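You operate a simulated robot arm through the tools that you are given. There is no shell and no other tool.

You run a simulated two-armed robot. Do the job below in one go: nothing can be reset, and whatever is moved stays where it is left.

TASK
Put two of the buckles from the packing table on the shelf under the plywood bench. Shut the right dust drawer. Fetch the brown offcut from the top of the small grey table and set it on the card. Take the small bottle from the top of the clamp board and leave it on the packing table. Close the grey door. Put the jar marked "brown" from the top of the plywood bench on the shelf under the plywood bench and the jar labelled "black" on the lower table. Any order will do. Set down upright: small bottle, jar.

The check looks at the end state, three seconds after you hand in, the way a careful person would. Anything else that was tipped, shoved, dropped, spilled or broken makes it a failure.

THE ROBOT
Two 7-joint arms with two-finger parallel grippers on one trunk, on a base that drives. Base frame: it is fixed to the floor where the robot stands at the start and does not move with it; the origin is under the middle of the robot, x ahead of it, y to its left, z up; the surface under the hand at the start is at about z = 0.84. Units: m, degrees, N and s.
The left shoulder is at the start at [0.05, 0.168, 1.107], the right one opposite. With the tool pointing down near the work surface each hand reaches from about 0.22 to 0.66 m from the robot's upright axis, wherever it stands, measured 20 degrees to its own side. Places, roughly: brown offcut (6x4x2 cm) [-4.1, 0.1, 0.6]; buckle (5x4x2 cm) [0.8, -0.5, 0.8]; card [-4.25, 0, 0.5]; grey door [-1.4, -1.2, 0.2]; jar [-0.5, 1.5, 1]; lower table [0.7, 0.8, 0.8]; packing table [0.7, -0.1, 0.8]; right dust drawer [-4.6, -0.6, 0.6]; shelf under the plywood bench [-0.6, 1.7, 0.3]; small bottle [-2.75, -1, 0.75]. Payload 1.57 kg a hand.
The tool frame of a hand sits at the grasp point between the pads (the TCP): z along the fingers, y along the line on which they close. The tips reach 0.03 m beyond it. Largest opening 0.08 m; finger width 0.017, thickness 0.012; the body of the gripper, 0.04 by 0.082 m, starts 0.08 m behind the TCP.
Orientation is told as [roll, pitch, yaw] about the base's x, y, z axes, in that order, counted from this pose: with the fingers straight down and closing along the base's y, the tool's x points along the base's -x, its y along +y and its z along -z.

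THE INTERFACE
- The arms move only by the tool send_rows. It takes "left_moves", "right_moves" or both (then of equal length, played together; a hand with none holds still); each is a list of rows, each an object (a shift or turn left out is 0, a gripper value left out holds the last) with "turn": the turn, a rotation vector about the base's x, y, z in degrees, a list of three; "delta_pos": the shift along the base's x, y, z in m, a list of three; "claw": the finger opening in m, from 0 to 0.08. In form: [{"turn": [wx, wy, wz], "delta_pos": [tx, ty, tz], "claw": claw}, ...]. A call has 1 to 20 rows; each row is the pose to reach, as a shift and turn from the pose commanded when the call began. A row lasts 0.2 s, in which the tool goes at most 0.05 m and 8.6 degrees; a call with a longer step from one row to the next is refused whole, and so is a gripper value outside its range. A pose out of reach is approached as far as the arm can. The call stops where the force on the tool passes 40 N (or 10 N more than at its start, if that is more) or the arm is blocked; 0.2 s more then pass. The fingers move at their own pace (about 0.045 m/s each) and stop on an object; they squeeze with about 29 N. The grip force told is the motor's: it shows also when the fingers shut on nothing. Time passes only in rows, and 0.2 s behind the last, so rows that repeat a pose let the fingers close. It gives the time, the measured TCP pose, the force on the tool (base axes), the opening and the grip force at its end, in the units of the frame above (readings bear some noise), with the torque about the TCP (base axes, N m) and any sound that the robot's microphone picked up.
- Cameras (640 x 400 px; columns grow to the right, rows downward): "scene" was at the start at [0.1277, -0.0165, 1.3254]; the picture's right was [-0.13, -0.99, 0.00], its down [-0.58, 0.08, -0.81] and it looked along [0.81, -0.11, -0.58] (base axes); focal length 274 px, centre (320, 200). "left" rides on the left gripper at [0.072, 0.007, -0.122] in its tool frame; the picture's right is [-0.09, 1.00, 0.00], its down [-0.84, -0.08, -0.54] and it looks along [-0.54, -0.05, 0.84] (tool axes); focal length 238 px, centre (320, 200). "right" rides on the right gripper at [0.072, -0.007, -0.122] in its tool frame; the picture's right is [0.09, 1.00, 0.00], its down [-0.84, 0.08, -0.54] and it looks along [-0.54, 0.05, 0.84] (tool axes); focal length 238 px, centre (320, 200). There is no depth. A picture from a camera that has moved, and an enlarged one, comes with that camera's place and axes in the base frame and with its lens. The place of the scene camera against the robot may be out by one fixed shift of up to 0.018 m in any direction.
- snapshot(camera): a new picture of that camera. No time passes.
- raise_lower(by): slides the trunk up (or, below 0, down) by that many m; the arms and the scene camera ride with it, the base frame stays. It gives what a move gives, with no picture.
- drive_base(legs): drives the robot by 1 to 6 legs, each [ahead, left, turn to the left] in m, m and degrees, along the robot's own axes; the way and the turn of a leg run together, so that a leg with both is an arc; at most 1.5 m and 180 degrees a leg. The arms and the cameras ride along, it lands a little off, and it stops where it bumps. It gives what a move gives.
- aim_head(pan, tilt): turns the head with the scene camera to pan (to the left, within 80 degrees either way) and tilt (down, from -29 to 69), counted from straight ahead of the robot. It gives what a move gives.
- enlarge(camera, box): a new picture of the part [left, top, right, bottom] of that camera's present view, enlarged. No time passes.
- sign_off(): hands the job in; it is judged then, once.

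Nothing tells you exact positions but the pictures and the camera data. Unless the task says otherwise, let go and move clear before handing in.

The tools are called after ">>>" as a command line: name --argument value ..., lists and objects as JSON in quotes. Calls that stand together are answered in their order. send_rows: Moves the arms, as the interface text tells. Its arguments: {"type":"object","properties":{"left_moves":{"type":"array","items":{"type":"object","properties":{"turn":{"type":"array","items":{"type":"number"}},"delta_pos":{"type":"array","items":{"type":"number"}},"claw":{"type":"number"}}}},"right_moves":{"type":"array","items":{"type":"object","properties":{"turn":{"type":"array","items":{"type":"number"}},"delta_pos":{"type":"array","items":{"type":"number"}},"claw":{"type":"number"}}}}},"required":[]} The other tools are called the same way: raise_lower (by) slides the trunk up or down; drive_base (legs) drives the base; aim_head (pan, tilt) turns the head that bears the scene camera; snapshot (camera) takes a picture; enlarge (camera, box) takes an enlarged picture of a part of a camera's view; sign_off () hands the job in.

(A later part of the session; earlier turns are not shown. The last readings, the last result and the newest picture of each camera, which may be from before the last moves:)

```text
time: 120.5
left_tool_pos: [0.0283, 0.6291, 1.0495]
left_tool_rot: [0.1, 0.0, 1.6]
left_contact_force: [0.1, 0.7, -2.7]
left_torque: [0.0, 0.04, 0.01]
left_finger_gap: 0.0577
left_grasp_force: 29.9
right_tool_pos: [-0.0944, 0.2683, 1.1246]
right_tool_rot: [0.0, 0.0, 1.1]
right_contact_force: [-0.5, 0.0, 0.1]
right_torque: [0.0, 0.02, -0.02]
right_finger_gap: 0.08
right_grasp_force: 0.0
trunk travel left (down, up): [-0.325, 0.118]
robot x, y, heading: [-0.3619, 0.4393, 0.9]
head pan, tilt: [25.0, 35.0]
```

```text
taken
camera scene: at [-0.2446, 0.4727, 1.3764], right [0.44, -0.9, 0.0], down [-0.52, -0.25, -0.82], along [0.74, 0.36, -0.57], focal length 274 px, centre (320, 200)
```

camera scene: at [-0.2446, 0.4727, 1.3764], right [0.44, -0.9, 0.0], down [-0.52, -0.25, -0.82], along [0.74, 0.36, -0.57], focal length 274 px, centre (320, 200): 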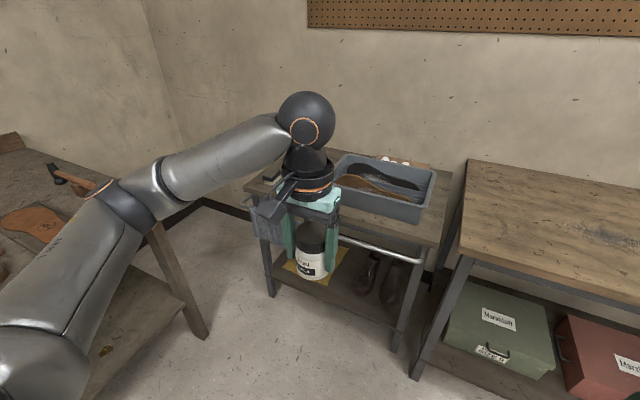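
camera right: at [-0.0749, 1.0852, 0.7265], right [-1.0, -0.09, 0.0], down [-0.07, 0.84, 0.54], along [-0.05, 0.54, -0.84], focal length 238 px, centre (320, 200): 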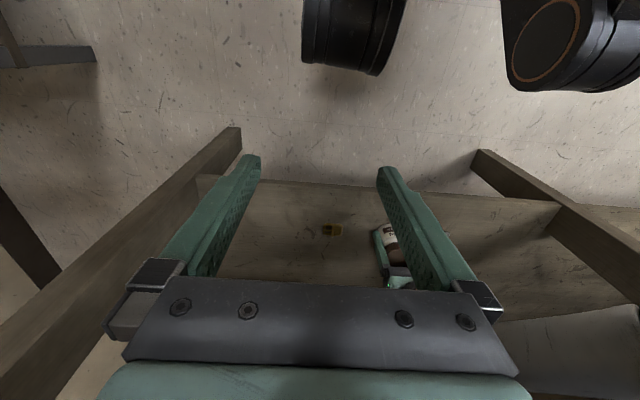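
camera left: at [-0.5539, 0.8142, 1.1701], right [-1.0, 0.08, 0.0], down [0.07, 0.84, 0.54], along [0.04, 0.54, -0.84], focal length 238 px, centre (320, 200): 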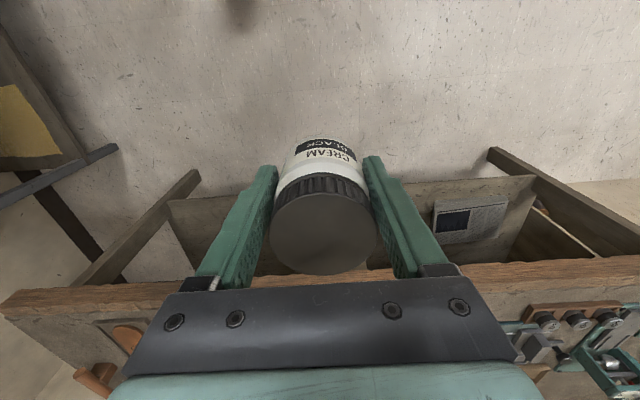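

The lower table carries the grey tray with narrow free strips; I need a closer view for free space, so I'll shift nearer and look down at it.

>>> drive_base --legs '[[0.2, 0.25, -1]]'

>>> aim_head --pan -5 --tilt 42

>>> snapshot --camera "scene"

>>> snapshot --camera "left"

>>> snapshot --camera "right"

```text
time: 123.3
left_tool_pos: [0.2329, 0.8733, 1.0489]
left_tool_rot: [0.1, -0.1, 0.5]
left_contact_force: [0.5, 0.4, -2.8]
left_torque: [-0.02, 0.06, -0.02]
left_finger_gap: 0.0575
left_grasp_force: 28.9
right_tool_pos: [0.1001, 0.5145, 1.1231]
right_tool_rot: [0.0, 0.0, -0.3]
right_contact_force: [0.3, -0.8, 0.2]
right_torque: [0.02, -0.01, 0.0]
right_finger_gap: 0.08
right_grasp_force: 0.1
trunk travel left (down, up): [-0.325, 0.118]
robot x, y, heading: [-0.1668, 0.688, 0.0]
head pan, tilt: [25.0, 35.0]
```

```text
time: 124.2
left_tool_pos: [0.2318, 0.8726, 1.0487]
left_tool_rot: [0.0, 0.1, 0.4]
left_contact_force: [-0.5, 0.7, -2.8]
left_torque: [0.0, 0.05, 0.0]
left_finger_gap: 0.0576
left_grasp_force: 28.2
right_tool_pos: [0.101, 0.5132, 1.1249]
right_tool_rot: [0.0, 0.0, -0.2]
right_contact_force: [0.1, -0.6, 0.1]
right_torque: [0.02, 0.01, 0.0]
right_finger_gap: 0.08
right_grasp_force: 0.0
trunk travel left (down, up): [-0.325, 0.118]
robot x, y, heading: [-0.1639, 0.6899, -0.0]
head pan, tilt: [-5.0, 42.0]
```

```text
taken
camera scene: at [-0.042, 0.6764, 1.3659], right [-0.09, -1.0, 0.0], down [-0.67, 0.06, -0.74], along [0.74, -0.07, -0.67], focal length 274 px, centre (320, 200)
```

scene: 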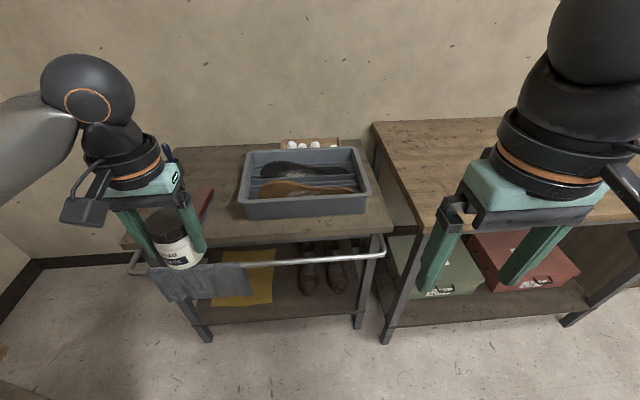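

```text
taken
camera left: at [0.1603, 0.8777, 1.1698], right [0.08, 1.0, 0.0], down [0.84, -0.07, 0.54], along [0.54, -0.04, -0.84], focal length 238 px, centre (320, 200)
```

left: 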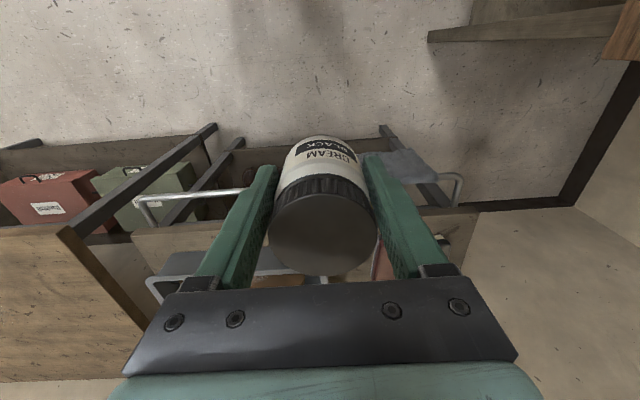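

```text
taken
camera right: at [0.0288, 0.5076, 1.2465], right [-0.09, 1.0, 0.0], down [0.84, 0.07, 0.54], along [0.54, 0.05, -0.84], focal length 238 px, centre (320, 200)
```

right: 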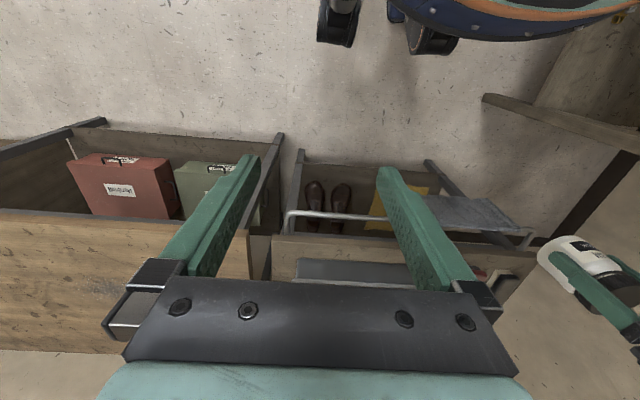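

I can see the tray and a red pad near the left hand, but the hand blocks the left part. Moving the hand back a little to see the free area left of the tray.

>>> send_rows --left_moves '[{"delta_pos": [-0.04, 0.02, 0]}, {"delta_pos": [-0.08, 0.04, 0]}, {"delta_pos": [-0.12, 0.06, 0]}, {"delta_pos": [-0.12, 0.06, 0]}]'

>>> aim_head --pan 10 --tilt 42

>>> snapshot --camera "scene"

>>> enlarge --camera "scene" --box '[200, 100, 480, 275]'

```text
time: 125.2
left_tool_pos: [0.1123, 0.9315, 1.0481]
left_tool_rot: [0.0, -0.1, 0.5]
left_contact_force: [-0.6, -0.6, -2.8]
left_torque: [0.01, 0.03, -0.01]
left_finger_gap: 0.0578
left_grasp_force: 28.7
right_tool_pos: [0.0999, 0.5148, 1.124]
right_tool_rot: [0.0, 0.0, -0.2]
right_contact_force: [0.0, -0.2, 0.1]
right_torque: [0.01, 0.0, 0.02]
right_finger_gap: 0.08
right_grasp_force: 0.0
trunk travel left (down, up): [-0.325, 0.118]
robot x, y, heading: [-0.1666, 0.6901, -0.3]
head pan, tilt: [-5.0, 42.0]
```

```text
time: 126.0
left_tool_pos: [0.1115, 0.9316, 1.0483]
left_tool_rot: [0.1, 0.1, 0.5]
left_contact_force: [0.2, 0.7, -1.8]
left_torque: [0.02, 0.04, 0.02]
left_finger_gap: 0.0574
left_grasp_force: 28.8
right_tool_pos: [0.1001, 0.5138, 1.123]
right_tool_rot: [0.0, 0.0, -0.2]
right_contact_force: [-0.2, -0.2, -0.1]
right_torque: [0.03, 0.02, -0.01]
right_finger_gap: 0.0802
right_grasp_force: 0.0
trunk travel left (down, up): [-0.325, 0.118]
robot x, y, heading: [-0.168, 0.6897, -0.1]
head pan, tilt: [10.0, 42.0]
```

```text
taken
camera scene: at [-0.043, 0.6981, 1.3659], right [0.17, -0.99, 0.0], down [-0.66, -0.11, -0.74], along [0.73, 0.13, -0.67], focal length 274 px, centre (320, 200)
```

scene: 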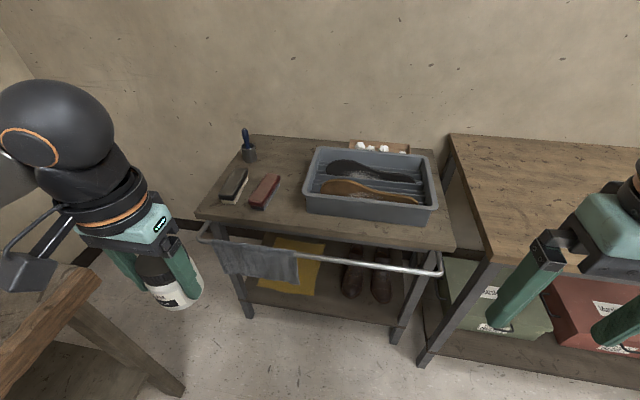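

```text
2.29 times, centred on (340, 188) of scene
camera zoom: at [-0.043, 0.6981, 1.3659], right [0.17, -0.99, 0.0], down [-0.66, -0.11, -0.74], along [0.73, 0.13, -0.67], focal length 626 px, centre (274, 229)
```

zoom: 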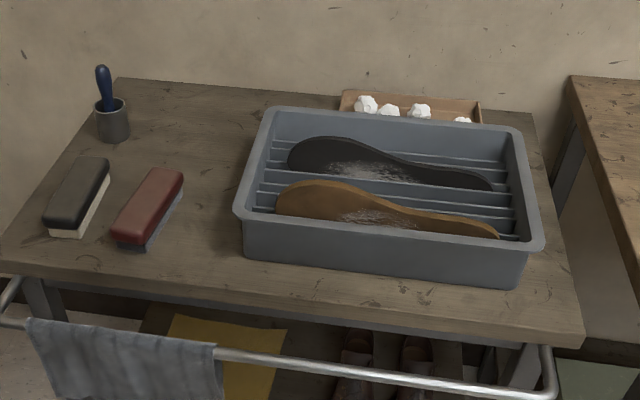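

The lower table has a good free spot behind the red brush and left of the tray, around [0.735, 0.955]. Driving to x≈0.135, y≈0.79 so it's comfortably within reach.

>>> drive_base --legs '[[0, 0.1, 0], [0.28, 0, 0]]'

>>> snapshot --camera "scene"

```text
time: 129.1
left_tool_pos: [0.39, 1.0315, 1.0487]
left_tool_rot: [0.0, 0.0, 0.6]
left_contact_force: [1.1, -0.4, -2.4]
left_torque: [0.0, 0.04, 0.01]
left_finger_gap: 0.0576
left_grasp_force: 28.5
right_tool_pos: [0.3789, 0.6156, 1.1242]
right_tool_rot: [0.0, 0.0, 0.0]
right_contact_force: [0.2, 0.1, -0.2]
right_torque: [0.0, 0.02, -0.02]
right_finger_gap: 0.0801
right_grasp_force: 0.1
trunk travel left (down, up): [-0.325, 0.118]
robot x, y, heading: [0.1123, 0.791, -0.0]
head pan, tilt: [10.0, 42.0]
```

```text
taken
camera scene: at [0.2363, 0.7984, 1.3658], right [0.17, -0.98, 0.0], down [-0.66, -0.12, -0.74], along [0.73, 0.13, -0.67], focal length 274 px, centre (320, 200)
```

scene: 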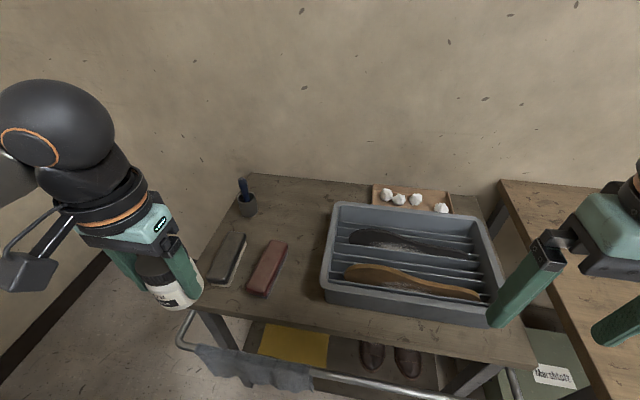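

Driving 2.5 cm closer and lowering the trunk slightly keeps the arm well within reach; then extending over the spot at [0.725, 0.965].

>>> drive_base --legs '[[0.025, 0, 0]]'

>>> raise_lower --by -0.05

```text
time: 129.9
left_tool_pos: [0.4157, 1.0327, 1.0489]
left_tool_rot: [0.0, 0.0, 0.6]
left_contact_force: [-0.1, 0.0, -2.5]
left_torque: [0.02, 0.05, 0.01]
left_finger_gap: 0.0574
left_grasp_force: 29.0
right_tool_pos: [0.4053, 0.6153, 1.1242]
right_tool_rot: [0.1, -0.1, -0.1]
right_contact_force: [-0.5, -0.1, -0.1]
right_torque: [-0.01, 0.05, -0.02]
right_finger_gap: 0.0798
right_grasp_force: 0.1
trunk travel left (down, up): [-0.325, 0.118]
robot x, y, heading: [0.1366, 0.7899, -0.2]
head pan, tilt: [10.0, 42.0]
```

```text
time: 130.8
left_tool_pos: [0.4149, 1.0338, 0.9968]
left_tool_rot: [0.0, 0.0, 0.7]
left_contact_force: [-0.5, -0.2, -1.9]
left_torque: [0.0, 0.03, 0.0]
left_finger_gap: 0.0575
left_grasp_force: 28.8
right_tool_pos: [0.4051, 0.6146, 1.0743]
right_tool_rot: [0.0, -0.1, -0.1]
right_contact_force: [0.3, 1.0, 0.3]
right_torque: [0.02, -0.04, 0.0]
right_finger_gap: 0.0801
right_grasp_force: 0.1
trunk travel left (down, up): [-0.275, 0.168]
robot x, y, heading: [0.1337, 0.7898, -0.0]
head pan, tilt: [10.0, 42.0]
```

>>> send_rows --left_moves '[{"delta_pos": [0.04, -0.01, 0]}, {"delta_pos": [0.08, -0.02, 0]}, {"delta_pos": [0.12, -0.03, 0]}, {"delta_pos": [0.16, -0.04, 0]}, {"delta_pos": [0.2, -0.05, 0]}, {"delta_pos": [0.24, -0.06, 0]}, {"delta_pos": [0.28, -0.067, -0.01]}, {"delta_pos": [0.31, -0.067, -0.03]}, {"delta_pos": [0.31, -0.067, -0.05]}, {"delta_pos": [0.31, -0.067, -0.05]}]'

>>> snapshot --camera "left"

>>> snapshot --camera "scene"

```text
time: 133.0
left_tool_pos: [0.7259, 0.9658, 0.9473]
left_tool_rot: [0.1, 0.0, 0.7]
left_contact_force: [-0.6, 0.2, -2.7]
left_torque: [0.0, 0.02, 0.05]
left_finger_gap: 0.0576
left_grasp_force: 29.0
right_tool_pos: [0.4052, 0.6146, 1.0745]
right_tool_rot: [0.0, 0.0, -0.1]
right_contact_force: [-0.5, -0.5, 0.7]
right_torque: [0.03, 0.0, -0.01]
right_finger_gap: 0.0801
right_grasp_force: 0.0
trunk travel left (down, up): [-0.275, 0.168]
robot x, y, heading: [0.1374, 0.7896, -0.1]
head pan, tilt: [10.0, 42.0]
```

```text
taken
camera left: at [0.654, 0.9713, 1.069], right [0.08, 1.0, 0.0], down [0.84, -0.07, 0.54], along [0.54, -0.04, -0.84], focal length 238 px, centre (320, 200)
```

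left: 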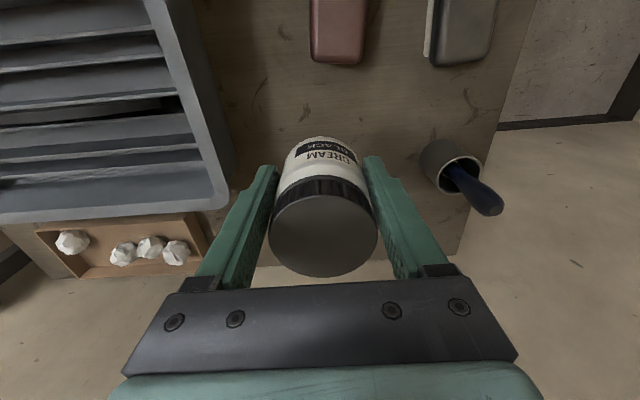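

```text
taken
camera scene: at [0.2608, 0.7983, 1.3159], right [0.17, -0.98, 0.0], down [-0.66, -0.12, -0.74], along [0.73, 0.13, -0.67], focal length 274 px, centre (320, 200)
```

scene: 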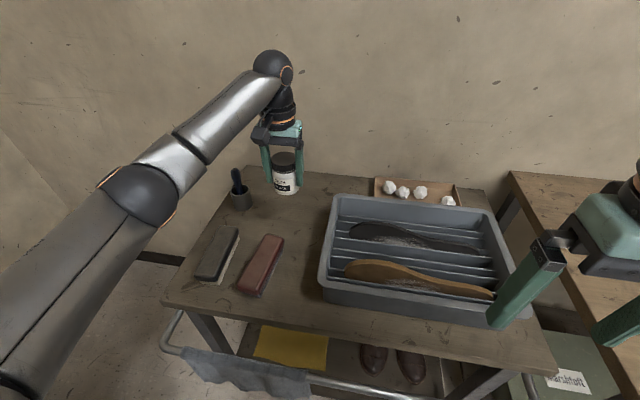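

Position looks clear all around. Lowering slowly to the lower table.

>>> send_rows --left_moves '[{"delta_pos": [0, 0, -0.03]}, {"delta_pos": [0, 0, -0.06]}, {"delta_pos": [0, 0, -0.075]}, {"delta_pos": [0, 0, -0.08]}, {"delta_pos": [0, 0, -0.083]}, {"delta_pos": [0, 0, -0.086]}, {"delta_pos": [0, 0, -0.086]}]'

>>> enlarge --camera "scene" --box '[220, 120, 360, 220]'

```text
time: 134.6
left_tool_pos: [0.7242, 0.9649, 0.8625]
left_tool_rot: [0.1, 0.0, 0.7]
left_contact_force: [-0.4, -0.3, -2.7]
left_torque: [-0.02, 0.06, -0.03]
left_finger_gap: 0.0575
left_grasp_force: 29.4
right_tool_pos: [0.4052, 0.6155, 1.0739]
right_tool_rot: [0.1, 0.0, -0.2]
right_contact_force: [0.0, 0.6, 0.4]
right_torque: [0.04, 0.0, 0.0]
right_finger_gap: 0.0801
right_grasp_force: 0.2
trunk travel left (down, up): [-0.275, 0.168]
robot x, y, heading: [0.139, 0.7923, 0.1]
head pan, tilt: [10.0, 42.0]
```

```text
4.00 times, centred on (290, 170) of scene
camera zoom: at [0.2608, 0.7984, 1.3158], right [0.17, -0.98, 0.0], down [-0.66, -0.12, -0.74], along [0.73, 0.13, -0.67], focal length 1096 px, centre (440, 320)
```

zoom: 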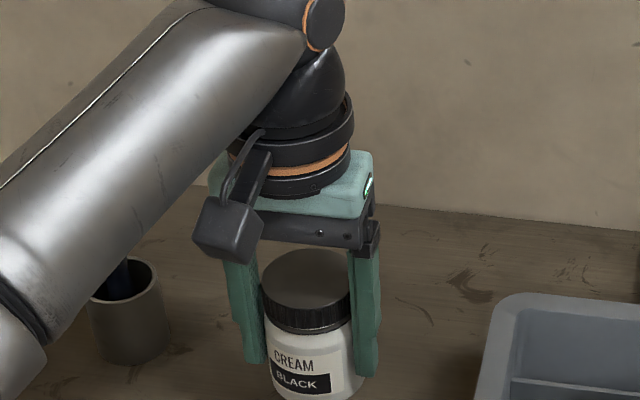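

>>> send_rows --left_moves '[{"delta_pos": [0, 0, -0.002]}, {"delta_pos": [0, 0, -0.004]}, {"delta_pos": [0, 0, -0.006]}, {"delta_pos": [0, 0, -0.008]}, {"delta_pos": [0, 0, -0.008]}]'

```text
time: 135.8
left_tool_pos: [0.7228, 0.9646, 0.8546]
left_tool_rot: [0.0, 0.0, 0.6]
left_contact_force: [0.4, 0.0, -3.1]
left_torque: [0.01, 0.02, -0.01]
left_finger_gap: 0.0575
left_grasp_force: 28.8
right_tool_pos: [0.4043, 0.6151, 1.0735]
right_tool_rot: [0.0, 0.0, -0.2]
right_contact_force: [0.3, 0.0, 0.1]
right_torque: [0.01, 0.02, 0.02]
right_finger_gap: 0.08
right_grasp_force: 0.0
trunk travel left (down, up): [-0.275, 0.168]
robot x, y, heading: [0.1422, 0.7872, 0.0]
head pan, tilt: [10.0, 42.0]
```

>>> send_rows --left_moves '[{"delta_pos": [0, 0, -0.002]}, {"delta_pos": [0, 0, -0.004]}, {"delta_pos": [0, 0, -0.006]}, {"delta_pos": [0, 0, -0.006]}]'

```text
time: 136.8
left_tool_pos: [0.723, 0.9665, 0.8494]
left_tool_rot: [0.1, 0.1, 0.6]
left_contact_force: [0.8, 0.2, -2.3]
left_torque: [0.0, 0.02, 0.0]
left_finger_gap: 0.0574
left_grasp_force: 29.1
right_tool_pos: [0.4044, 0.6133, 1.0742]
right_tool_rot: [0.0, 0.0, -0.1]
right_contact_force: [-0.4, -1.0, 0.4]
right_torque: [-0.02, 0.01, -0.01]
right_finger_gap: 0.0799
right_grasp_force: 0.1
trunk travel left (down, up): [-0.275, 0.168]
robot x, y, heading: [0.1387, 0.7855, 0.1]
head pan, tilt: [10.0, 42.0]
```

No contact yet; continuing in small steps.

>>> send_rows --left_moves '[{"delta_pos": [0, 0, -0.002]}, {"delta_pos": [0, 0, -0.004]}, {"delta_pos": [0, 0, -0.006]}, {"delta_pos": [0, 0, -0.006]}]'

>>> enlarge --camera "scene" --box '[220, 130, 360, 230]'

```text
time: 137.8
left_tool_pos: [0.7237, 0.9662, 0.8421]
left_tool_rot: [-0.1, 0.0, 0.5]
left_contact_force: [-0.4, -0.1, -2.4]
left_torque: [0.0, 0.02, 0.0]
left_finger_gap: 0.0577
left_grasp_force: 28.8
right_tool_pos: [0.4051, 0.614, 1.0742]
right_tool_rot: [0.1, 0.0, -0.2]
right_contact_force: [0.8, -0.2, 0.2]
right_torque: [-0.01, 0.01, -0.02]
right_finger_gap: 0.0801
right_grasp_force: 0.0
trunk travel left (down, up): [-0.275, 0.168]
robot x, y, heading: [0.136, 0.7903, -0.1]
head pan, tilt: [10.0, 42.0]
```

```text
4.00 times, centred on (290, 180) of scene
camera zoom: at [0.2608, 0.7984, 1.3158], right [0.17, -0.98, 0.0], down [-0.66, -0.12, -0.74], along [0.73, 0.13, -0.67], focal length 1096 px, centre (440, 280)
```

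zoom: 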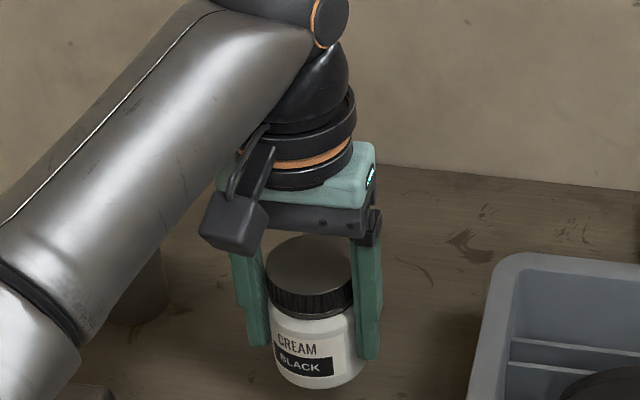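

Still hanging free; the lower table must be a little lower than I assumed. Continuing down slowly.

>>> send_rows --left_moves '[{"delta_pos": [0, 0, -0.003]}, {"delta_pos": [0, 0, -0.006]}, {"delta_pos": [0, 0, -0.009]}, {"delta_pos": [0, 0, -0.012]}, {"delta_pos": [0, 0, -0.012]}]'

>>> snapshot --camera "left"

```text
time: 139.0
left_tool_pos: [0.725, 0.965, 0.8293]
left_tool_rot: [0.1, 0.1, 0.6]
left_contact_force: [0.0, 0.6, -2.3]
left_torque: [-0.05, 0.05, 0.0]
left_finger_gap: 0.0574
left_grasp_force: 29.5
right_tool_pos: [0.4054, 0.6144, 1.0735]
right_tool_rot: [0.1, 0.0, -0.1]
right_contact_force: [-0.2, -1.1, -0.6]
right_torque: [-0.01, 0.01, 0.02]
right_finger_gap: 0.0801
right_grasp_force: 0.1
trunk travel left (down, up): [-0.275, 0.168]
robot x, y, heading: [0.1346, 0.7835, 0.2]
head pan, tilt: [10.0, 42.0]
```

```text
taken
camera left: at [0.6532, 0.9715, 0.9509], right [0.08, 1.0, 0.0], down [0.84, -0.07, 0.54], along [0.54, -0.04, -0.84], focal length 238 px, centre (320, 200)
```

left: 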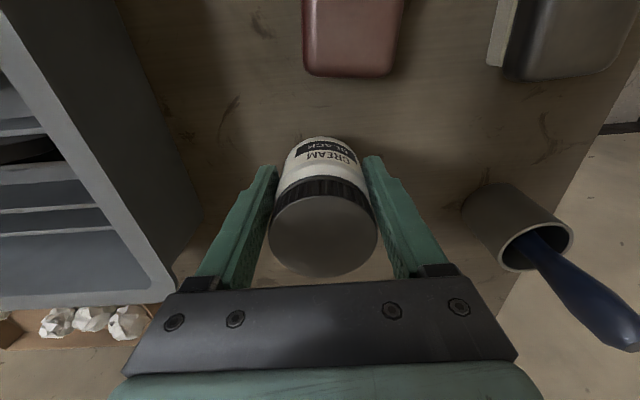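

The table top works out at about z≈0.76, so contact should come around TCP z≈0.81. Continuing in fine steps.

>>> send_rows --left_moves '[{"delta_pos": [0, 0, -0.003]}, {"delta_pos": [0, 0, -0.006]}, {"delta_pos": [0, 0, -0.009]}, {"delta_pos": [0, 0, -0.012]}, {"delta_pos": [0, 0, -0.012]}]'

```text
time: 140.2
left_tool_pos: [0.7255, 0.9652, 0.8176]
left_tool_rot: [0.0, 0.0, 0.6]
left_contact_force: [-1.1, -0.3, -2.0]
left_torque: [-0.04, 0.03, 0.01]
left_finger_gap: 0.0575
left_grasp_force: 29.6
right_tool_pos: [0.4056, 0.6162, 1.0734]
right_tool_rot: [0.0, 0.1, -0.2]
right_contact_force: [-0.7, -0.2, 0.1]
right_torque: [-0.03, -0.03, 0.0]
right_finger_gap: 0.0797
right_grasp_force: 0.0
trunk travel left (down, up): [-0.275, 0.168]
robot x, y, heading: [0.1339, 0.791, 0.0]
head pan, tilt: [10.0, 42.0]
```

>>> send_rows --left_moves '[{"delta_pos": [0, 0, -0.002]}, {"delta_pos": [0, 0, -0.004]}, {"delta_pos": [0, 0, -0.006]}, {"delta_pos": [0, 0, -0.006]}]'

```text
time: 141.2
left_tool_pos: [0.7255, 0.9655, 0.813]
left_tool_rot: [0.0, -0.1, 0.6]
left_contact_force: [-0.1, 0.5, 3.7]
left_torque: [0.01, 0.13, -0.04]
left_finger_gap: 0.0577
left_grasp_force: 28.9
right_tool_pos: [0.4038, 0.6145, 1.0738]
right_tool_rot: [0.1, -0.1, 0.0]
right_contact_force: [0.8, -0.4, 1.0]
right_torque: [0.02, -0.02, 0.02]
right_finger_gap: 0.0798
right_grasp_force: 0.2
trunk travel left (down, up): [-0.275, 0.168]
robot x, y, heading: [0.1376, 0.7868, 0.1]
head pan, tilt: [10.0, 42.0]
```

Light contact (force changed by about 6 N). Opening gradually and rising.

>>> send_rows --left_moves '[{"delta_pos": [0, 0, 0]}, {"claw": 0.06}, {"claw": 0.064}, {"claw": 0.07}, {"claw": 0.08}, {"claw": 0.08}, {"claw": 0.08}]'

>>> snapshot --camera "left"

```text
time: 142.8
left_tool_pos: [0.7242, 0.9662, 0.8119]
left_tool_rot: [0.0, 0.0, 0.6]
left_contact_force: [0.6, 0.1, -1.5]
left_torque: [0.0, 0.01, 0.04]
left_finger_gap: 0.0799
left_grasp_force: 0.0
right_tool_pos: [0.4048, 0.615, 1.074]
right_tool_rot: [0.0, -0.1, -0.1]
right_contact_force: [0.4, -1.0, 0.8]
right_torque: [0.0, -0.01, 0.01]
right_finger_gap: 0.0799
right_grasp_force: 0.1
trunk travel left (down, up): [-0.275, 0.168]
robot x, y, heading: [0.1336, 0.789, -0.0]
head pan, tilt: [10.0, 42.0]
```

```text
taken
camera left: at [0.6532, 0.9714, 0.9333], right [0.08, 1.0, 0.0], down [0.84, -0.07, 0.54], along [0.54, -0.04, -0.84], focal length 238 px, centre (320, 200)
```

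left: 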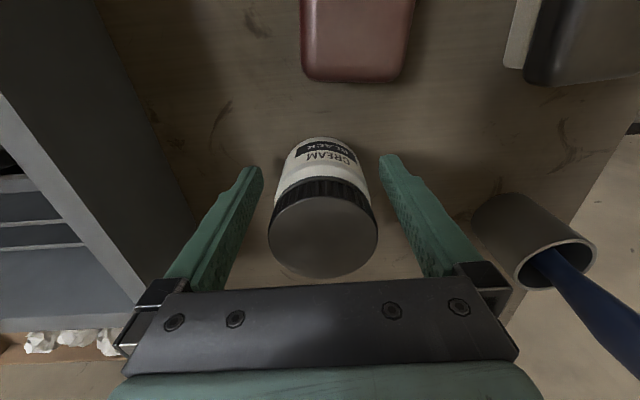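

Jar released and standing. Rising straight up and withdrawing.

>>> send_rows --left_moves '[{"delta_pos": [0, 0, 0.03]}, {"delta_pos": [0, 0, 0.06]}, {"delta_pos": [0, 0, 0.09]}, {"delta_pos": [0, 0, 0.12]}, {"delta_pos": [-0.03, 0, 0.14]}, {"delta_pos": [-0.07, 0, 0.16]}, {"delta_pos": [-0.11, 0, 0.18]}, {"delta_pos": [-0.15, 0, 0.2]}, {"delta_pos": [-0.19, 0, 0.22]}, {"delta_pos": [-0.23, 0, 0.24]}, {"delta_pos": [-0.23, 0, 0.24]}]'

>>> snapshot --camera "scene"

```text
time: 145.2
left_tool_pos: [0.492, 0.9646, 1.053]
left_tool_rot: [0.1, 0.0, 0.5]
left_contact_force: [-0.3, -0.6, -0.3]
left_torque: [-0.01, 0.0, -0.05]
left_finger_gap: 0.08
left_grasp_force: 0.0
right_tool_pos: [0.4052, 0.6148, 1.0733]
right_tool_rot: [0.0, -0.2, -0.1]
right_contact_force: [-0.3, 0.5, -1.1]
right_torque: [-0.03, 0.0, 0.01]
right_finger_gap: 0.0797
right_grasp_force: 0.0
trunk travel left (down, up): [-0.275, 0.168]
robot x, y, heading: [0.1356, 0.7906, 0.1]
head pan, tilt: [10.0, 42.0]
```

```text
taken
camera scene: at [0.2607, 0.7983, 1.3158], right [0.17, -0.98, 0.0], down [-0.66, -0.12, -0.74], along [0.73, 0.13, -0.67], focal length 274 px, centre (320, 200)
```

scene: 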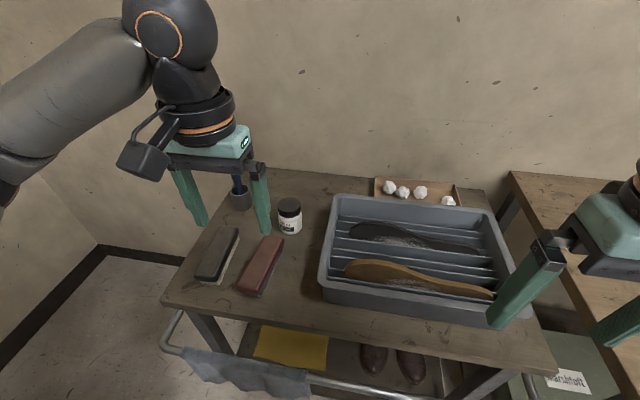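

The black jar stands upright on the lower table. Next I'll head west: backing off, turning, and looking at the grey door cabinet and the rest of the room.

>>> drive_base --legs '[[-0.5, -0.1, 0], [0, -0.35, 0], [0, 0, -90]]'

>>> aim_head --pan 0 --tilt 25

>>> snapshot --camera "scene"

>>> aim_head --pan -55 --tilt 25

>>> snapshot --camera "scene"

```text
time: 155.3
left_tool_pos: [-0.1807, -0.0166, 1.0513]
left_tool_rot: [0.1, 0.0, -89.3]
left_contact_force: [-1.4, 0.5, -0.1]
left_torque: [0.0, -0.01, 0.01]
left_finger_gap: 0.0799
left_grasp_force: 0.1
right_tool_pos: [-0.5308, 0.0717, 1.0741]
right_tool_rot: [0.0, -0.1, -90.0]
right_contact_force: [-1.0, 0.0, -0.5]
right_torque: [0.03, -0.04, 0.0]
right_finger_gap: 0.08
right_grasp_force: 0.0
trunk travel left (down, up): [-0.275, 0.168]
robot x, y, heading: [-0.3574, 0.3364, -89.9]
head pan, tilt: [10.0, 42.0]
```

```text
time: 156.1
left_tool_pos: [-0.1812, -0.0172, 1.0522]
left_tool_rot: [0.1, 0.1, -89.2]
left_contact_force: [0.1, -1.3, -0.5]
left_torque: [0.04, 0.01, 0.0]
left_finger_gap: 0.08
left_grasp_force: 0.0
right_tool_pos: [-0.5304, 0.0708, 1.0738]
right_tool_rot: [0.1, -0.1, -90.0]
right_contact_force: [0.0, -0.3, -0.2]
right_torque: [-0.03, 0.0, 0.01]
right_finger_gap: 0.0799
right_grasp_force: 0.1
trunk travel left (down, up): [-0.275, 0.168]
robot x, y, heading: [-0.3535, 0.3379, -90.2]
head pan, tilt: [0.0, 25.0]
```

```text
taken
camera scene: at [-0.3561, 0.2018, 1.3421], right [-1.0, 0.0, 0.0], down [0.0, 0.42, -0.91], along [0.0, -0.91, -0.42], focal length 274 px, centre (320, 200)
```

scene: 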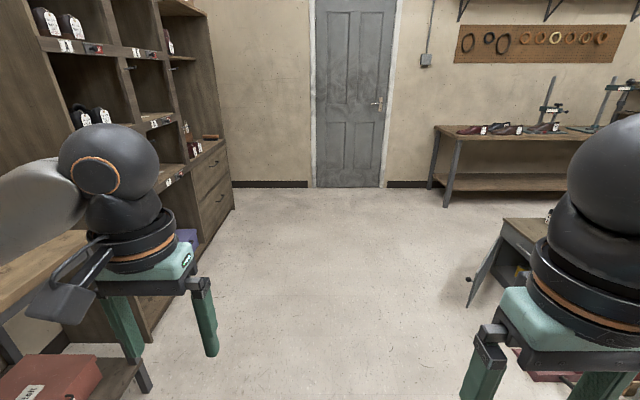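

```text
time: 157.3
left_tool_pos: [-0.1806, -0.0165, 1.0522]
left_tool_rot: [0.0, 0.0, -89.3]
left_contact_force: [0.1, -1.1, -0.1]
left_torque: [0.02, 0.01, -0.02]
left_finger_gap: 0.08
left_grasp_force: 0.0
right_tool_pos: [-0.5307, 0.0719, 1.0747]
right_tool_rot: [-0.1, -0.1, -90.0]
right_contact_force: [-0.1, 0.1, 0.1]
right_torque: [0.0, 0.0, -0.02]
right_finger_gap: 0.0802
right_grasp_force: 0.2
trunk travel left (down, up): [-0.275, 0.168]
robot x, y, heading: [-0.3535, 0.3352, -90.3]
head pan, tilt: [-55.0, 25.0]
```

```text
taken
camera scene: at [-0.4316, 0.2409, 1.3421], right [-0.58, 0.82, 0.0], down [0.35, 0.24, -0.91], along [-0.74, -0.52, -0.42], focal length 274 px, centre (320, 200)
```

scene: 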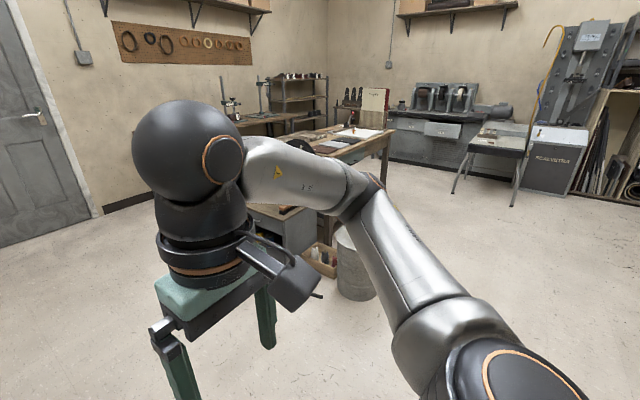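

The grey cabinet with its door ajar is ahead-right at roughly [-1.4, -1.2]. Moving closer for a proper look.

>>> drive_base --legs '[[0.35, -0.5, 0]]'

>>> aim_head --pan -25 --tilt 40

>>> snapshot --camera "scene"

>>> aim_head --pan -60 --tilt 35

>>> snapshot --camera "scene"

```text
time: 162.2
left_tool_pos: [-0.6802, -0.374, 1.0536]
left_tool_rot: [0.0, 0.0, -89.0]
left_contact_force: [0.1, -0.8, -0.1]
left_torque: [0.03, -0.03, -0.01]
left_finger_gap: 0.0799
left_grasp_force: 0.1
right_tool_pos: [-1.0305, -0.2873, 1.0741]
right_tool_rot: [0.0, -0.1, -89.8]
right_contact_force: [0.4, 0.3, 0.6]
right_torque: [0.02, -0.02, -0.02]
right_finger_gap: 0.0801
right_grasp_force: 0.0
trunk travel left (down, up): [-0.275, 0.168]
robot x, y, heading: [-0.8585, -0.0233, -89.6]
head pan, tilt: [-55.0, 25.0]
```

```text
time: 163.2
left_tool_pos: [-0.6798, -0.3744, 1.0518]
left_tool_rot: [0.0, 0.0, -89.0]
left_contact_force: [0.3, -0.1, 0.2]
left_torque: [-0.01, 0.0, -0.02]
left_finger_gap: 0.0798
left_grasp_force: 0.1
right_tool_pos: [-1.0309, -0.2883, 1.0734]
right_tool_rot: [0.0, 0.0, -89.7]
right_contact_force: [0.0, 0.3, 0.6]
right_torque: [0.02, -0.03, 0.01]
right_finger_gap: 0.0799
right_grasp_force: 0.1
trunk travel left (down, up): [-0.275, 0.168]
robot x, y, heading: [-0.8586, -0.0215, -89.5]
head pan, tilt: [-25.0, 40.0]
```

```text
taken
camera scene: at [-0.8927, -0.142, 1.3189], right [-0.91, 0.42, 0.0], down [0.27, 0.58, -0.77], along [-0.32, -0.7, -0.64], focal length 274 px, centre (320, 200)
```

scene: 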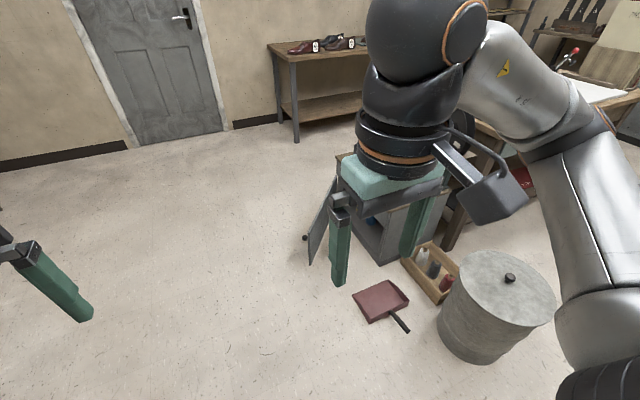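

```text
time: 164.2
left_tool_pos: [-0.6801, -0.3737, 1.0528]
left_tool_rot: [0.0, 0.1, -88.9]
left_contact_force: [-0.2, -0.4, -0.4]
left_torque: [0.0, 0.03, 0.02]
left_finger_gap: 0.0803
left_grasp_force: 0.2
right_tool_pos: [-1.0308, -0.2877, 1.0735]
right_tool_rot: [0.0, -0.2, -89.8]
right_contact_force: [0.5, 0.2, 0.4]
right_torque: [0.0, 0.0, -0.03]
right_finger_gap: 0.0799
right_grasp_force: 0.1
trunk travel left (down, up): [-0.275, 0.168]
robot x, y, heading: [-0.8592, -0.0207, -89.5]
head pan, tilt: [-60.0, 35.0]
```

```text
taken
camera scene: at [-0.9332, -0.1094, 1.3264], right [-0.51, 0.86, 0.0], down [0.49, 0.29, -0.82], along [-0.71, -0.42, -0.57], focal length 274 px, centre (320, 200)
```

scene: 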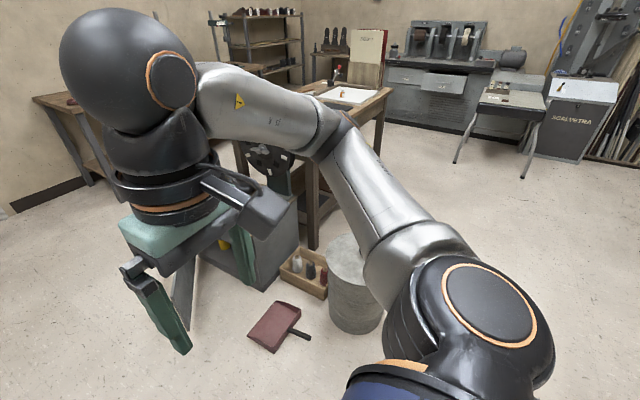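

The cabinet's open door free edge is near [-1.28, -1.07]; a dustpan and bin sit to its right. I'll drive around to the east side and look at it face-on.

>>> drive_base --legs '[[0, 0.45, 0], [1.0, 0, 0], [0, 0, -90]]'

>>> aim_head --pan 0 --tilt 40

>>> snapshot --camera "scene"

```text
time: 177.3
left_tool_pos: [-0.7564, -1.2018, 1.0518]
left_tool_rot: [0.2, 0.1, -178.6]
left_contact_force: [-0.9, 1.0, 0.3]
left_torque: [0.0, 0.02, -0.02]
left_finger_gap: 0.0801
left_grasp_force: 0.0
right_tool_pos: [-0.6721, -0.8501, 1.0753]
right_tool_rot: [0.0, -0.1, -179.3]
right_contact_force: [-0.3, -0.3, 0.7]
right_torque: [-0.02, 0.01, 0.0]
right_finger_gap: 0.0799
right_grasp_force: 0.1
trunk travel left (down, up): [-0.275, 0.168]
robot x, y, heading: [-0.4024, -1.0207, -179.2]
head pan, tilt: [-60.0, 35.0]
```

```text
time: 178.6
left_tool_pos: [-0.7554, -1.2027, 1.0519]
left_tool_rot: [0.2, 0.0, -178.6]
left_contact_force: [-0.2, 0.3, 0.1]
left_torque: [0.01, 0.0, 0.0]
left_finger_gap: 0.0801
left_grasp_force: 0.1
right_tool_pos: [-0.6717, -0.8512, 1.0736]
right_tool_rot: [0.0, 0.0, -179.3]
right_contact_force: [-0.8, -0.7, 1.6]
right_torque: [0.01, -0.03, 0.0]
right_finger_gap: 0.0801
right_grasp_force: 0.1
trunk travel left (down, up): [-0.275, 0.168]
robot x, y, heading: [-0.4039, -1.0189, -179.4]
head pan, tilt: [0.0, 40.0]
```

```text
taken
camera scene: at [-0.5266, -1.0273, 1.3188], right [-0.01, 1.0, 0.0], down [0.64, 0.01, -0.77], along [-0.77, -0.01, -0.64], focal length 274 px, centre (320, 200)
```

scene: 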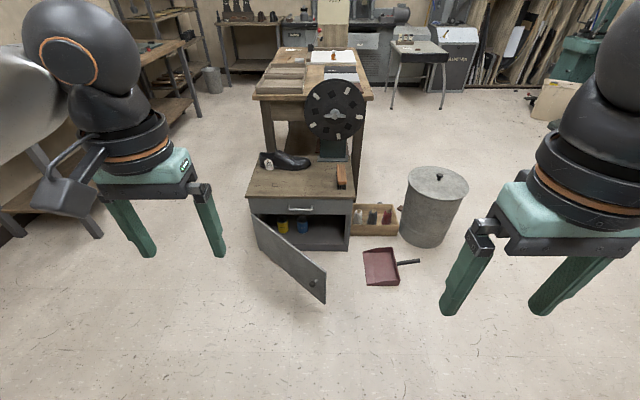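

I see it clearly: a low grey cabinet facing +x; its lower door is hinged on the left side (about [-1.60, -1.41]) and stands about 40° open with the free edge near [-1.25, -1.01]. Zooming in for detail.

>>> enlarge --camera "scene" --box '[220, 130, 430, 320]'

>>> snapshot --camera "left"

```text
2.11 times, centred on (325, 225) of scene
camera zoom: at [-0.5266, -1.0273, 1.3188], right [-0.01, 1.0, 0.0], down [0.64, 0.01, -0.77], along [-0.77, -0.01, -0.64], focal length 577 px, centre (310, 147)
```

zoom: 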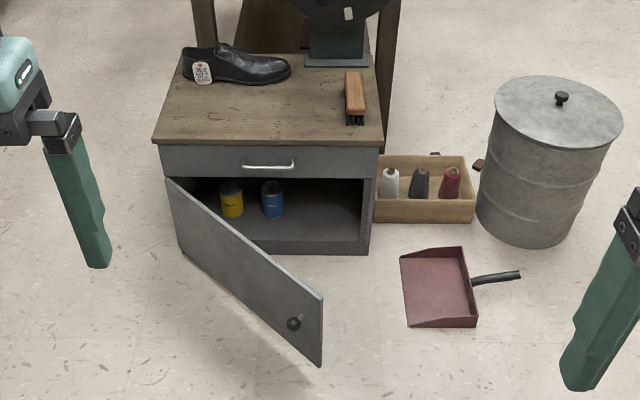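

```text
taken
camera left: at [-0.683, -1.2063, 1.1731], right [-0.07, -1.0, 0.0], down [-0.84, 0.06, 0.54], along [-0.54, 0.04, -0.84], focal length 238 px, centre (320, 200)
```

left: 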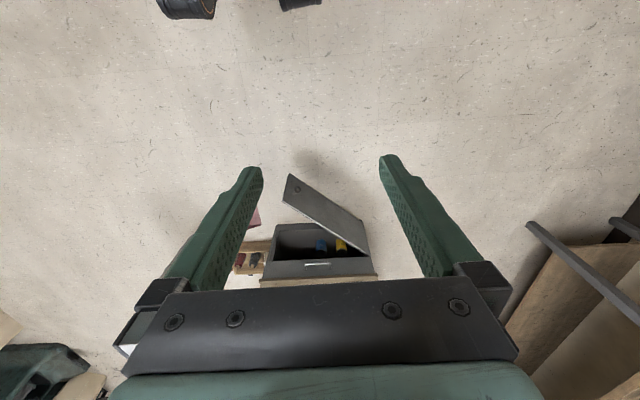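

>>> enlarge --camera "left" --box '[230, 150, 420, 290]'

```text
2.86 times, centred on (325, 220) of left
camera zoom: at [-0.683, -1.2063, 1.1731], right [-0.07, -1.0, 0.0], down [-0.84, 0.06, 0.54], along [-0.54, 0.04, -0.84], focal length 681 px, centre (306, 143)
```

zoom: 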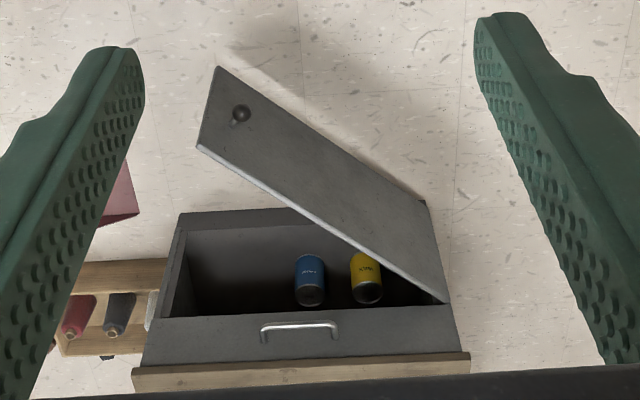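

The door's free edge is at about [-1.20, -1.01] (z 0.13–0.37) and the hinge at [-1.555, -1.385]; it needs to swing about 44° shut. I'll lower the trunk, close the left fingers and tilt the left hand forward to push the outer face.

>>> drive_base --legs '[[0, -0.12, -0.6]]'

>>> raise_lower --by -0.27

>>> send_rows --left_moves '[{"delta_pos": [0, 0, -0.04], "claw": 0.0}, {"delta_pos": [0, 0, -0.08]}, {"delta_pos": [0, 0, -0.12]}, {"delta_pos": [0, 0, -0.16]}, {"delta_pos": [0, 0, -0.2]}, {"delta_pos": [0, 0, -0.24]}, {"delta_pos": [0, 0, -0.28]}, {"delta_pos": [0, 0, -0.32], "turn": [0, 5, 0]}, {"delta_pos": [0, 0, -0.36], "turn": [0, 12, 0]}, {"delta_pos": [0, 0, -0.4], "turn": [0, 20, 0]}, {"delta_pos": [0, 0, -0.44], "turn": [0, 28, 0]}, {"delta_pos": [0, 0, -0.47], "turn": [0, 35, 0]}, {"delta_pos": [0, 0, -0.47], "turn": [0, 40, 0]}, {"delta_pos": [0, 0, -0.47], "turn": [0, 40, 0]}]'

>>> snapshot --camera "scene"

```text
time: 180.3
left_tool_pos: [-0.7576, -1.078, 1.0525]
left_tool_rot: [0.1, 0.0, -179.2]
left_contact_force: [-0.4, -0.6, 0.5]
left_torque: [0.04, -0.01, -0.02]
left_finger_gap: 0.0799
left_grasp_force: 0.1
right_tool_pos: [-0.6714, -0.7272, 1.0745]
right_tool_rot: [0.0, -0.2, -179.9]
right_contact_force: [-0.6, -0.3, 0.6]
right_torque: [0.02, 0.04, 0.02]
right_finger_gap: 0.0798
right_grasp_force: 0.0
trunk travel left (down, up): [-0.275, 0.168]
robot x, y, heading: [-0.4046, -0.8991, -179.8]
head pan, tilt: [0.0, 40.0]
```

```text
time: 183.0
left_tool_pos: [-0.7575, -1.0783, 0.7811]
left_tool_rot: [0.1, 0.0, -179.2]
left_contact_force: [-0.5, -0.3, 0.2]
left_torque: [-0.02, -0.02, 0.02]
left_finger_gap: 0.0798
left_grasp_force: 0.1
right_tool_pos: [-0.6712, -0.7284, 0.8038]
right_tool_rot: [-0.1, -0.1, -179.8]
right_contact_force: [0.1, 0.3, 0.4]
right_torque: [0.03, -0.01, -0.01]
right_finger_gap: 0.0801
right_grasp_force: 0.1
trunk travel left (down, up): [-0.005, 0.438]
robot x, y, heading: [-0.4034, -0.9024, -179.8]
head pan, tilt: [0.0, 40.0]
```

```text
time: 185.5
left_tool_pos: [-0.7627, -1.0766, 0.3483]
left_tool_rot: [-0.4, -28.7, -179.2]
left_contact_force: [0.1, -4.1, 14.9]
left_torque: [0.36, -2.18, -0.66]
left_finger_gap: 0.0
left_grasp_force: 21.3
right_tool_pos: [-0.6702, -0.7276, 0.8046]
right_tool_rot: [0.0, -0.2, -179.9]
right_contact_force: [-0.1, 0.0, -0.2]
right_torque: [0.0, -0.02, 0.01]
right_finger_gap: 0.0804
right_grasp_force: 0.0
trunk travel left (down, up): [-0.005, 0.438]
robot x, y, heading: [-0.4016, -0.9003, -179.7]
head pan, tilt: [0.0, 40.0]
stopped in row 12 (left hand): the force on the tool passed its limit at 120 N (the readings are from after the stop); the commanded pose is now the measured one
```

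```text
taken
camera scene: at [-0.5275, -0.9055, 1.0492], right [0.0, 1.0, 0.0], down [0.64, 0.0, -0.77], along [-0.77, 0.0, -0.64], focal length 274 px, centre (320, 200)
```

scene: 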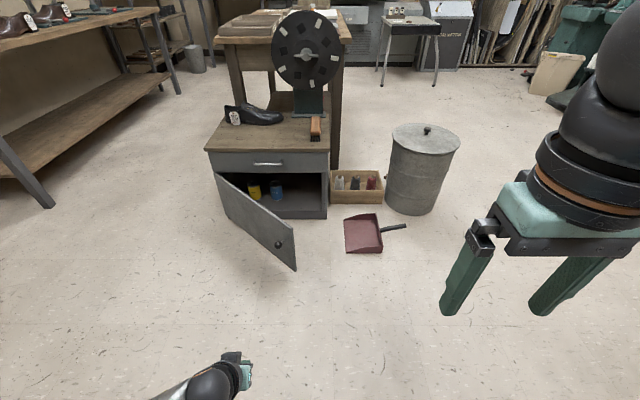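

The hand touched the robot's own base while tilting (nothing else nearby). Moving it up and forward away from the base, then tilting further out.

>>> send_rows --left_moves '[{"delta_pos": [-0.03, 0, 0.03]}, {"delta_pos": [-0.07, 0, 0.05]}, {"delta_pos": [-0.11, 0, 0.05]}, {"delta_pos": [-0.14, 0, 0.03]}, {"delta_pos": [-0.16, 0, 0.0], "turn": [0, 5, 0]}, {"delta_pos": [-0.17, 0, -0.02], "turn": [0, 10, 0]}, {"delta_pos": [-0.17, 0, -0.03], "turn": [0, 11, 0]}, {"delta_pos": [-0.17, 0, -0.03], "turn": [0, 11, 0]}]'

>>> snapshot --camera "scene"

>>> snapshot --camera "left"

```text
time: 187.3
left_tool_pos: [-0.9309, -1.0775, 0.3145]
left_tool_rot: [-0.6, -39.5, -179.0]
left_contact_force: [-1.1, -1.4, 1.2]
left_torque: [0.01, 0.02, 0.0]
left_finger_gap: 0.0001
left_grasp_force: 21.4
right_tool_pos: [-0.6722, -0.7267, 0.8041]
right_tool_rot: [0.0, -0.1, -179.8]
right_contact_force: [-0.2, 0.2, -0.1]
right_torque: [-0.01, 0.0, 0.04]
right_finger_gap: 0.0801
right_grasp_force: 0.1
trunk travel left (down, up): [-0.005, 0.438]
robot x, y, heading: [-0.403, -0.9022, -179.8]
head pan, tilt: [0.0, 40.0]
```

```text
taken
camera scene: at [-0.5277, -0.9058, 1.0488], right [0.0, 1.0, 0.0], down [0.64, 0.0, -0.77], along [-0.77, 0.0, -0.64], focal length 274 px, centre (320, 200)
```

scene: 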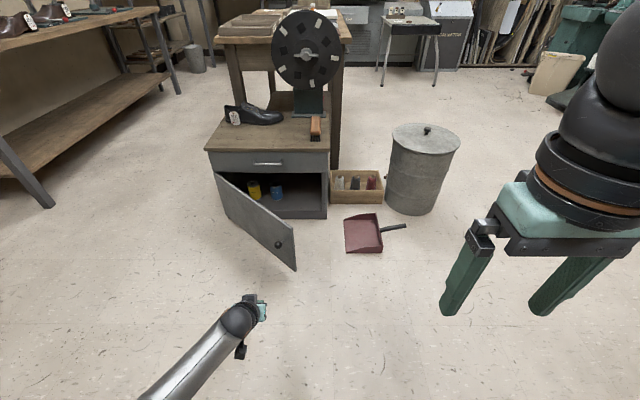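

```text
taken
camera left: at [-0.7979, -1.0833, 0.3628], right [-0.06, -1.0, 0.05], down [-0.3, 0.07, 0.95], along [-0.95, 0.04, -0.3], focal length 238 px, centre (320, 200)
```

left: 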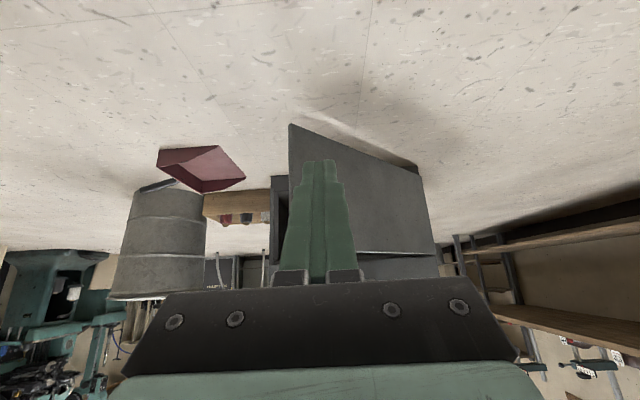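

The hand leads the base well. Shifting it 4.5 cm toward the hinge to avoid the knob, then approaching the door.

>>> send_rows --left_moves '[{"delta_pos": [0, -0.025, 0]}, {"delta_pos": [0, -0.045, 0]}, {"delta_pos": [0, -0.045, 0]}]'

>>> drive_base --legs '[[0.28, 0, 0]]'

>>> snapshot --camera "scene"

>>> snapshot --camera "left"

```text
time: 188.1
left_tool_pos: [-0.9333, -1.1226, 0.3161]
left_tool_rot: [-0.7, -39.5, -179.1]
left_contact_force: [0.1, 0.7, 0.1]
left_torque: [0.01, 0.05, 0.01]
left_finger_gap: 0.0
left_grasp_force: 21.4
right_tool_pos: [-0.6706, -0.7279, 0.8036]
right_tool_rot: [0.0, 0.0, -179.8]
right_contact_force: [1.1, 0.0, 0.8]
right_torque: [0.0, 0.0, 0.02]
right_finger_gap: 0.08
right_grasp_force: 0.0
trunk travel left (down, up): [-0.005, 0.438]
robot x, y, heading: [-0.4026, -0.8983, -179.9]
head pan, tilt: [0.0, 40.0]
```

```text
time: 190.0
left_tool_pos: [-1.2129, -1.1233, 0.3164]
left_tool_rot: [-0.6, -39.5, -179.3]
left_contact_force: [0.8, -0.1, 0.6]
left_torque: [0.02, 0.0, -0.02]
left_finger_gap: 0.0002
left_grasp_force: 21.4
right_tool_pos: [-0.9515, -0.7296, 0.8042]
right_tool_rot: [0.0, -0.2, -180.0]
right_contact_force: [0.3, -0.4, -0.1]
right_torque: [-0.01, -0.02, 0.0]
right_finger_gap: 0.0799
right_grasp_force: 0.0
trunk travel left (down, up): [-0.005, 0.438]
robot x, y, heading: [-0.6818, -0.9029, -180.0]
head pan, tilt: [0.0, 40.0]
```

```text
taken
camera scene: at [-0.8082, -0.9062, 1.0488], right [0.0, 1.0, 0.0], down [0.64, 0.0, -0.77], along [-0.77, 0.0, -0.64], focal length 274 px, centre (320, 200)
```

scene: 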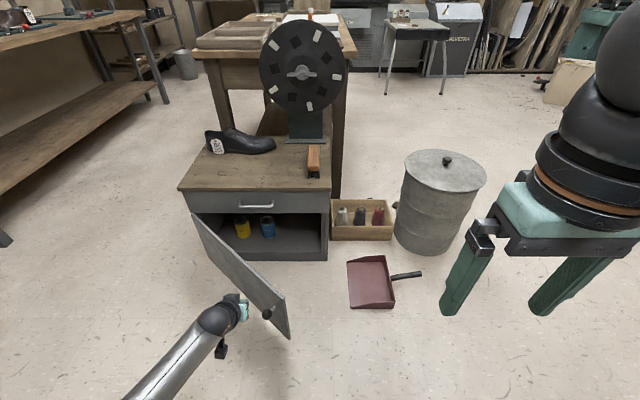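

```text
taken
camera left: at [-1.0795, -1.1282, 0.3635], right [-0.06, -1.0, 0.05], down [-0.3, 0.07, 0.95], along [-0.95, 0.05, -0.3], focal length 238 px, centre (320, 200)
```

left: 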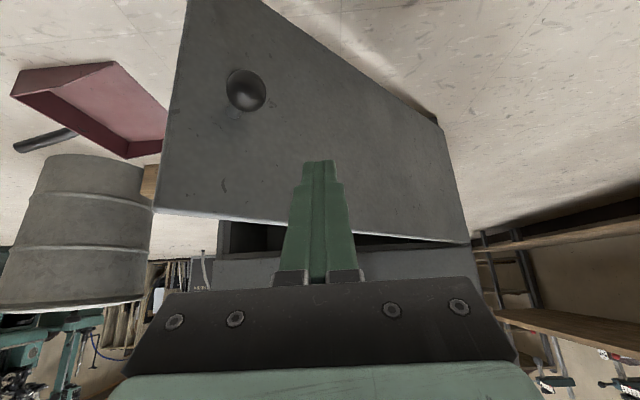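

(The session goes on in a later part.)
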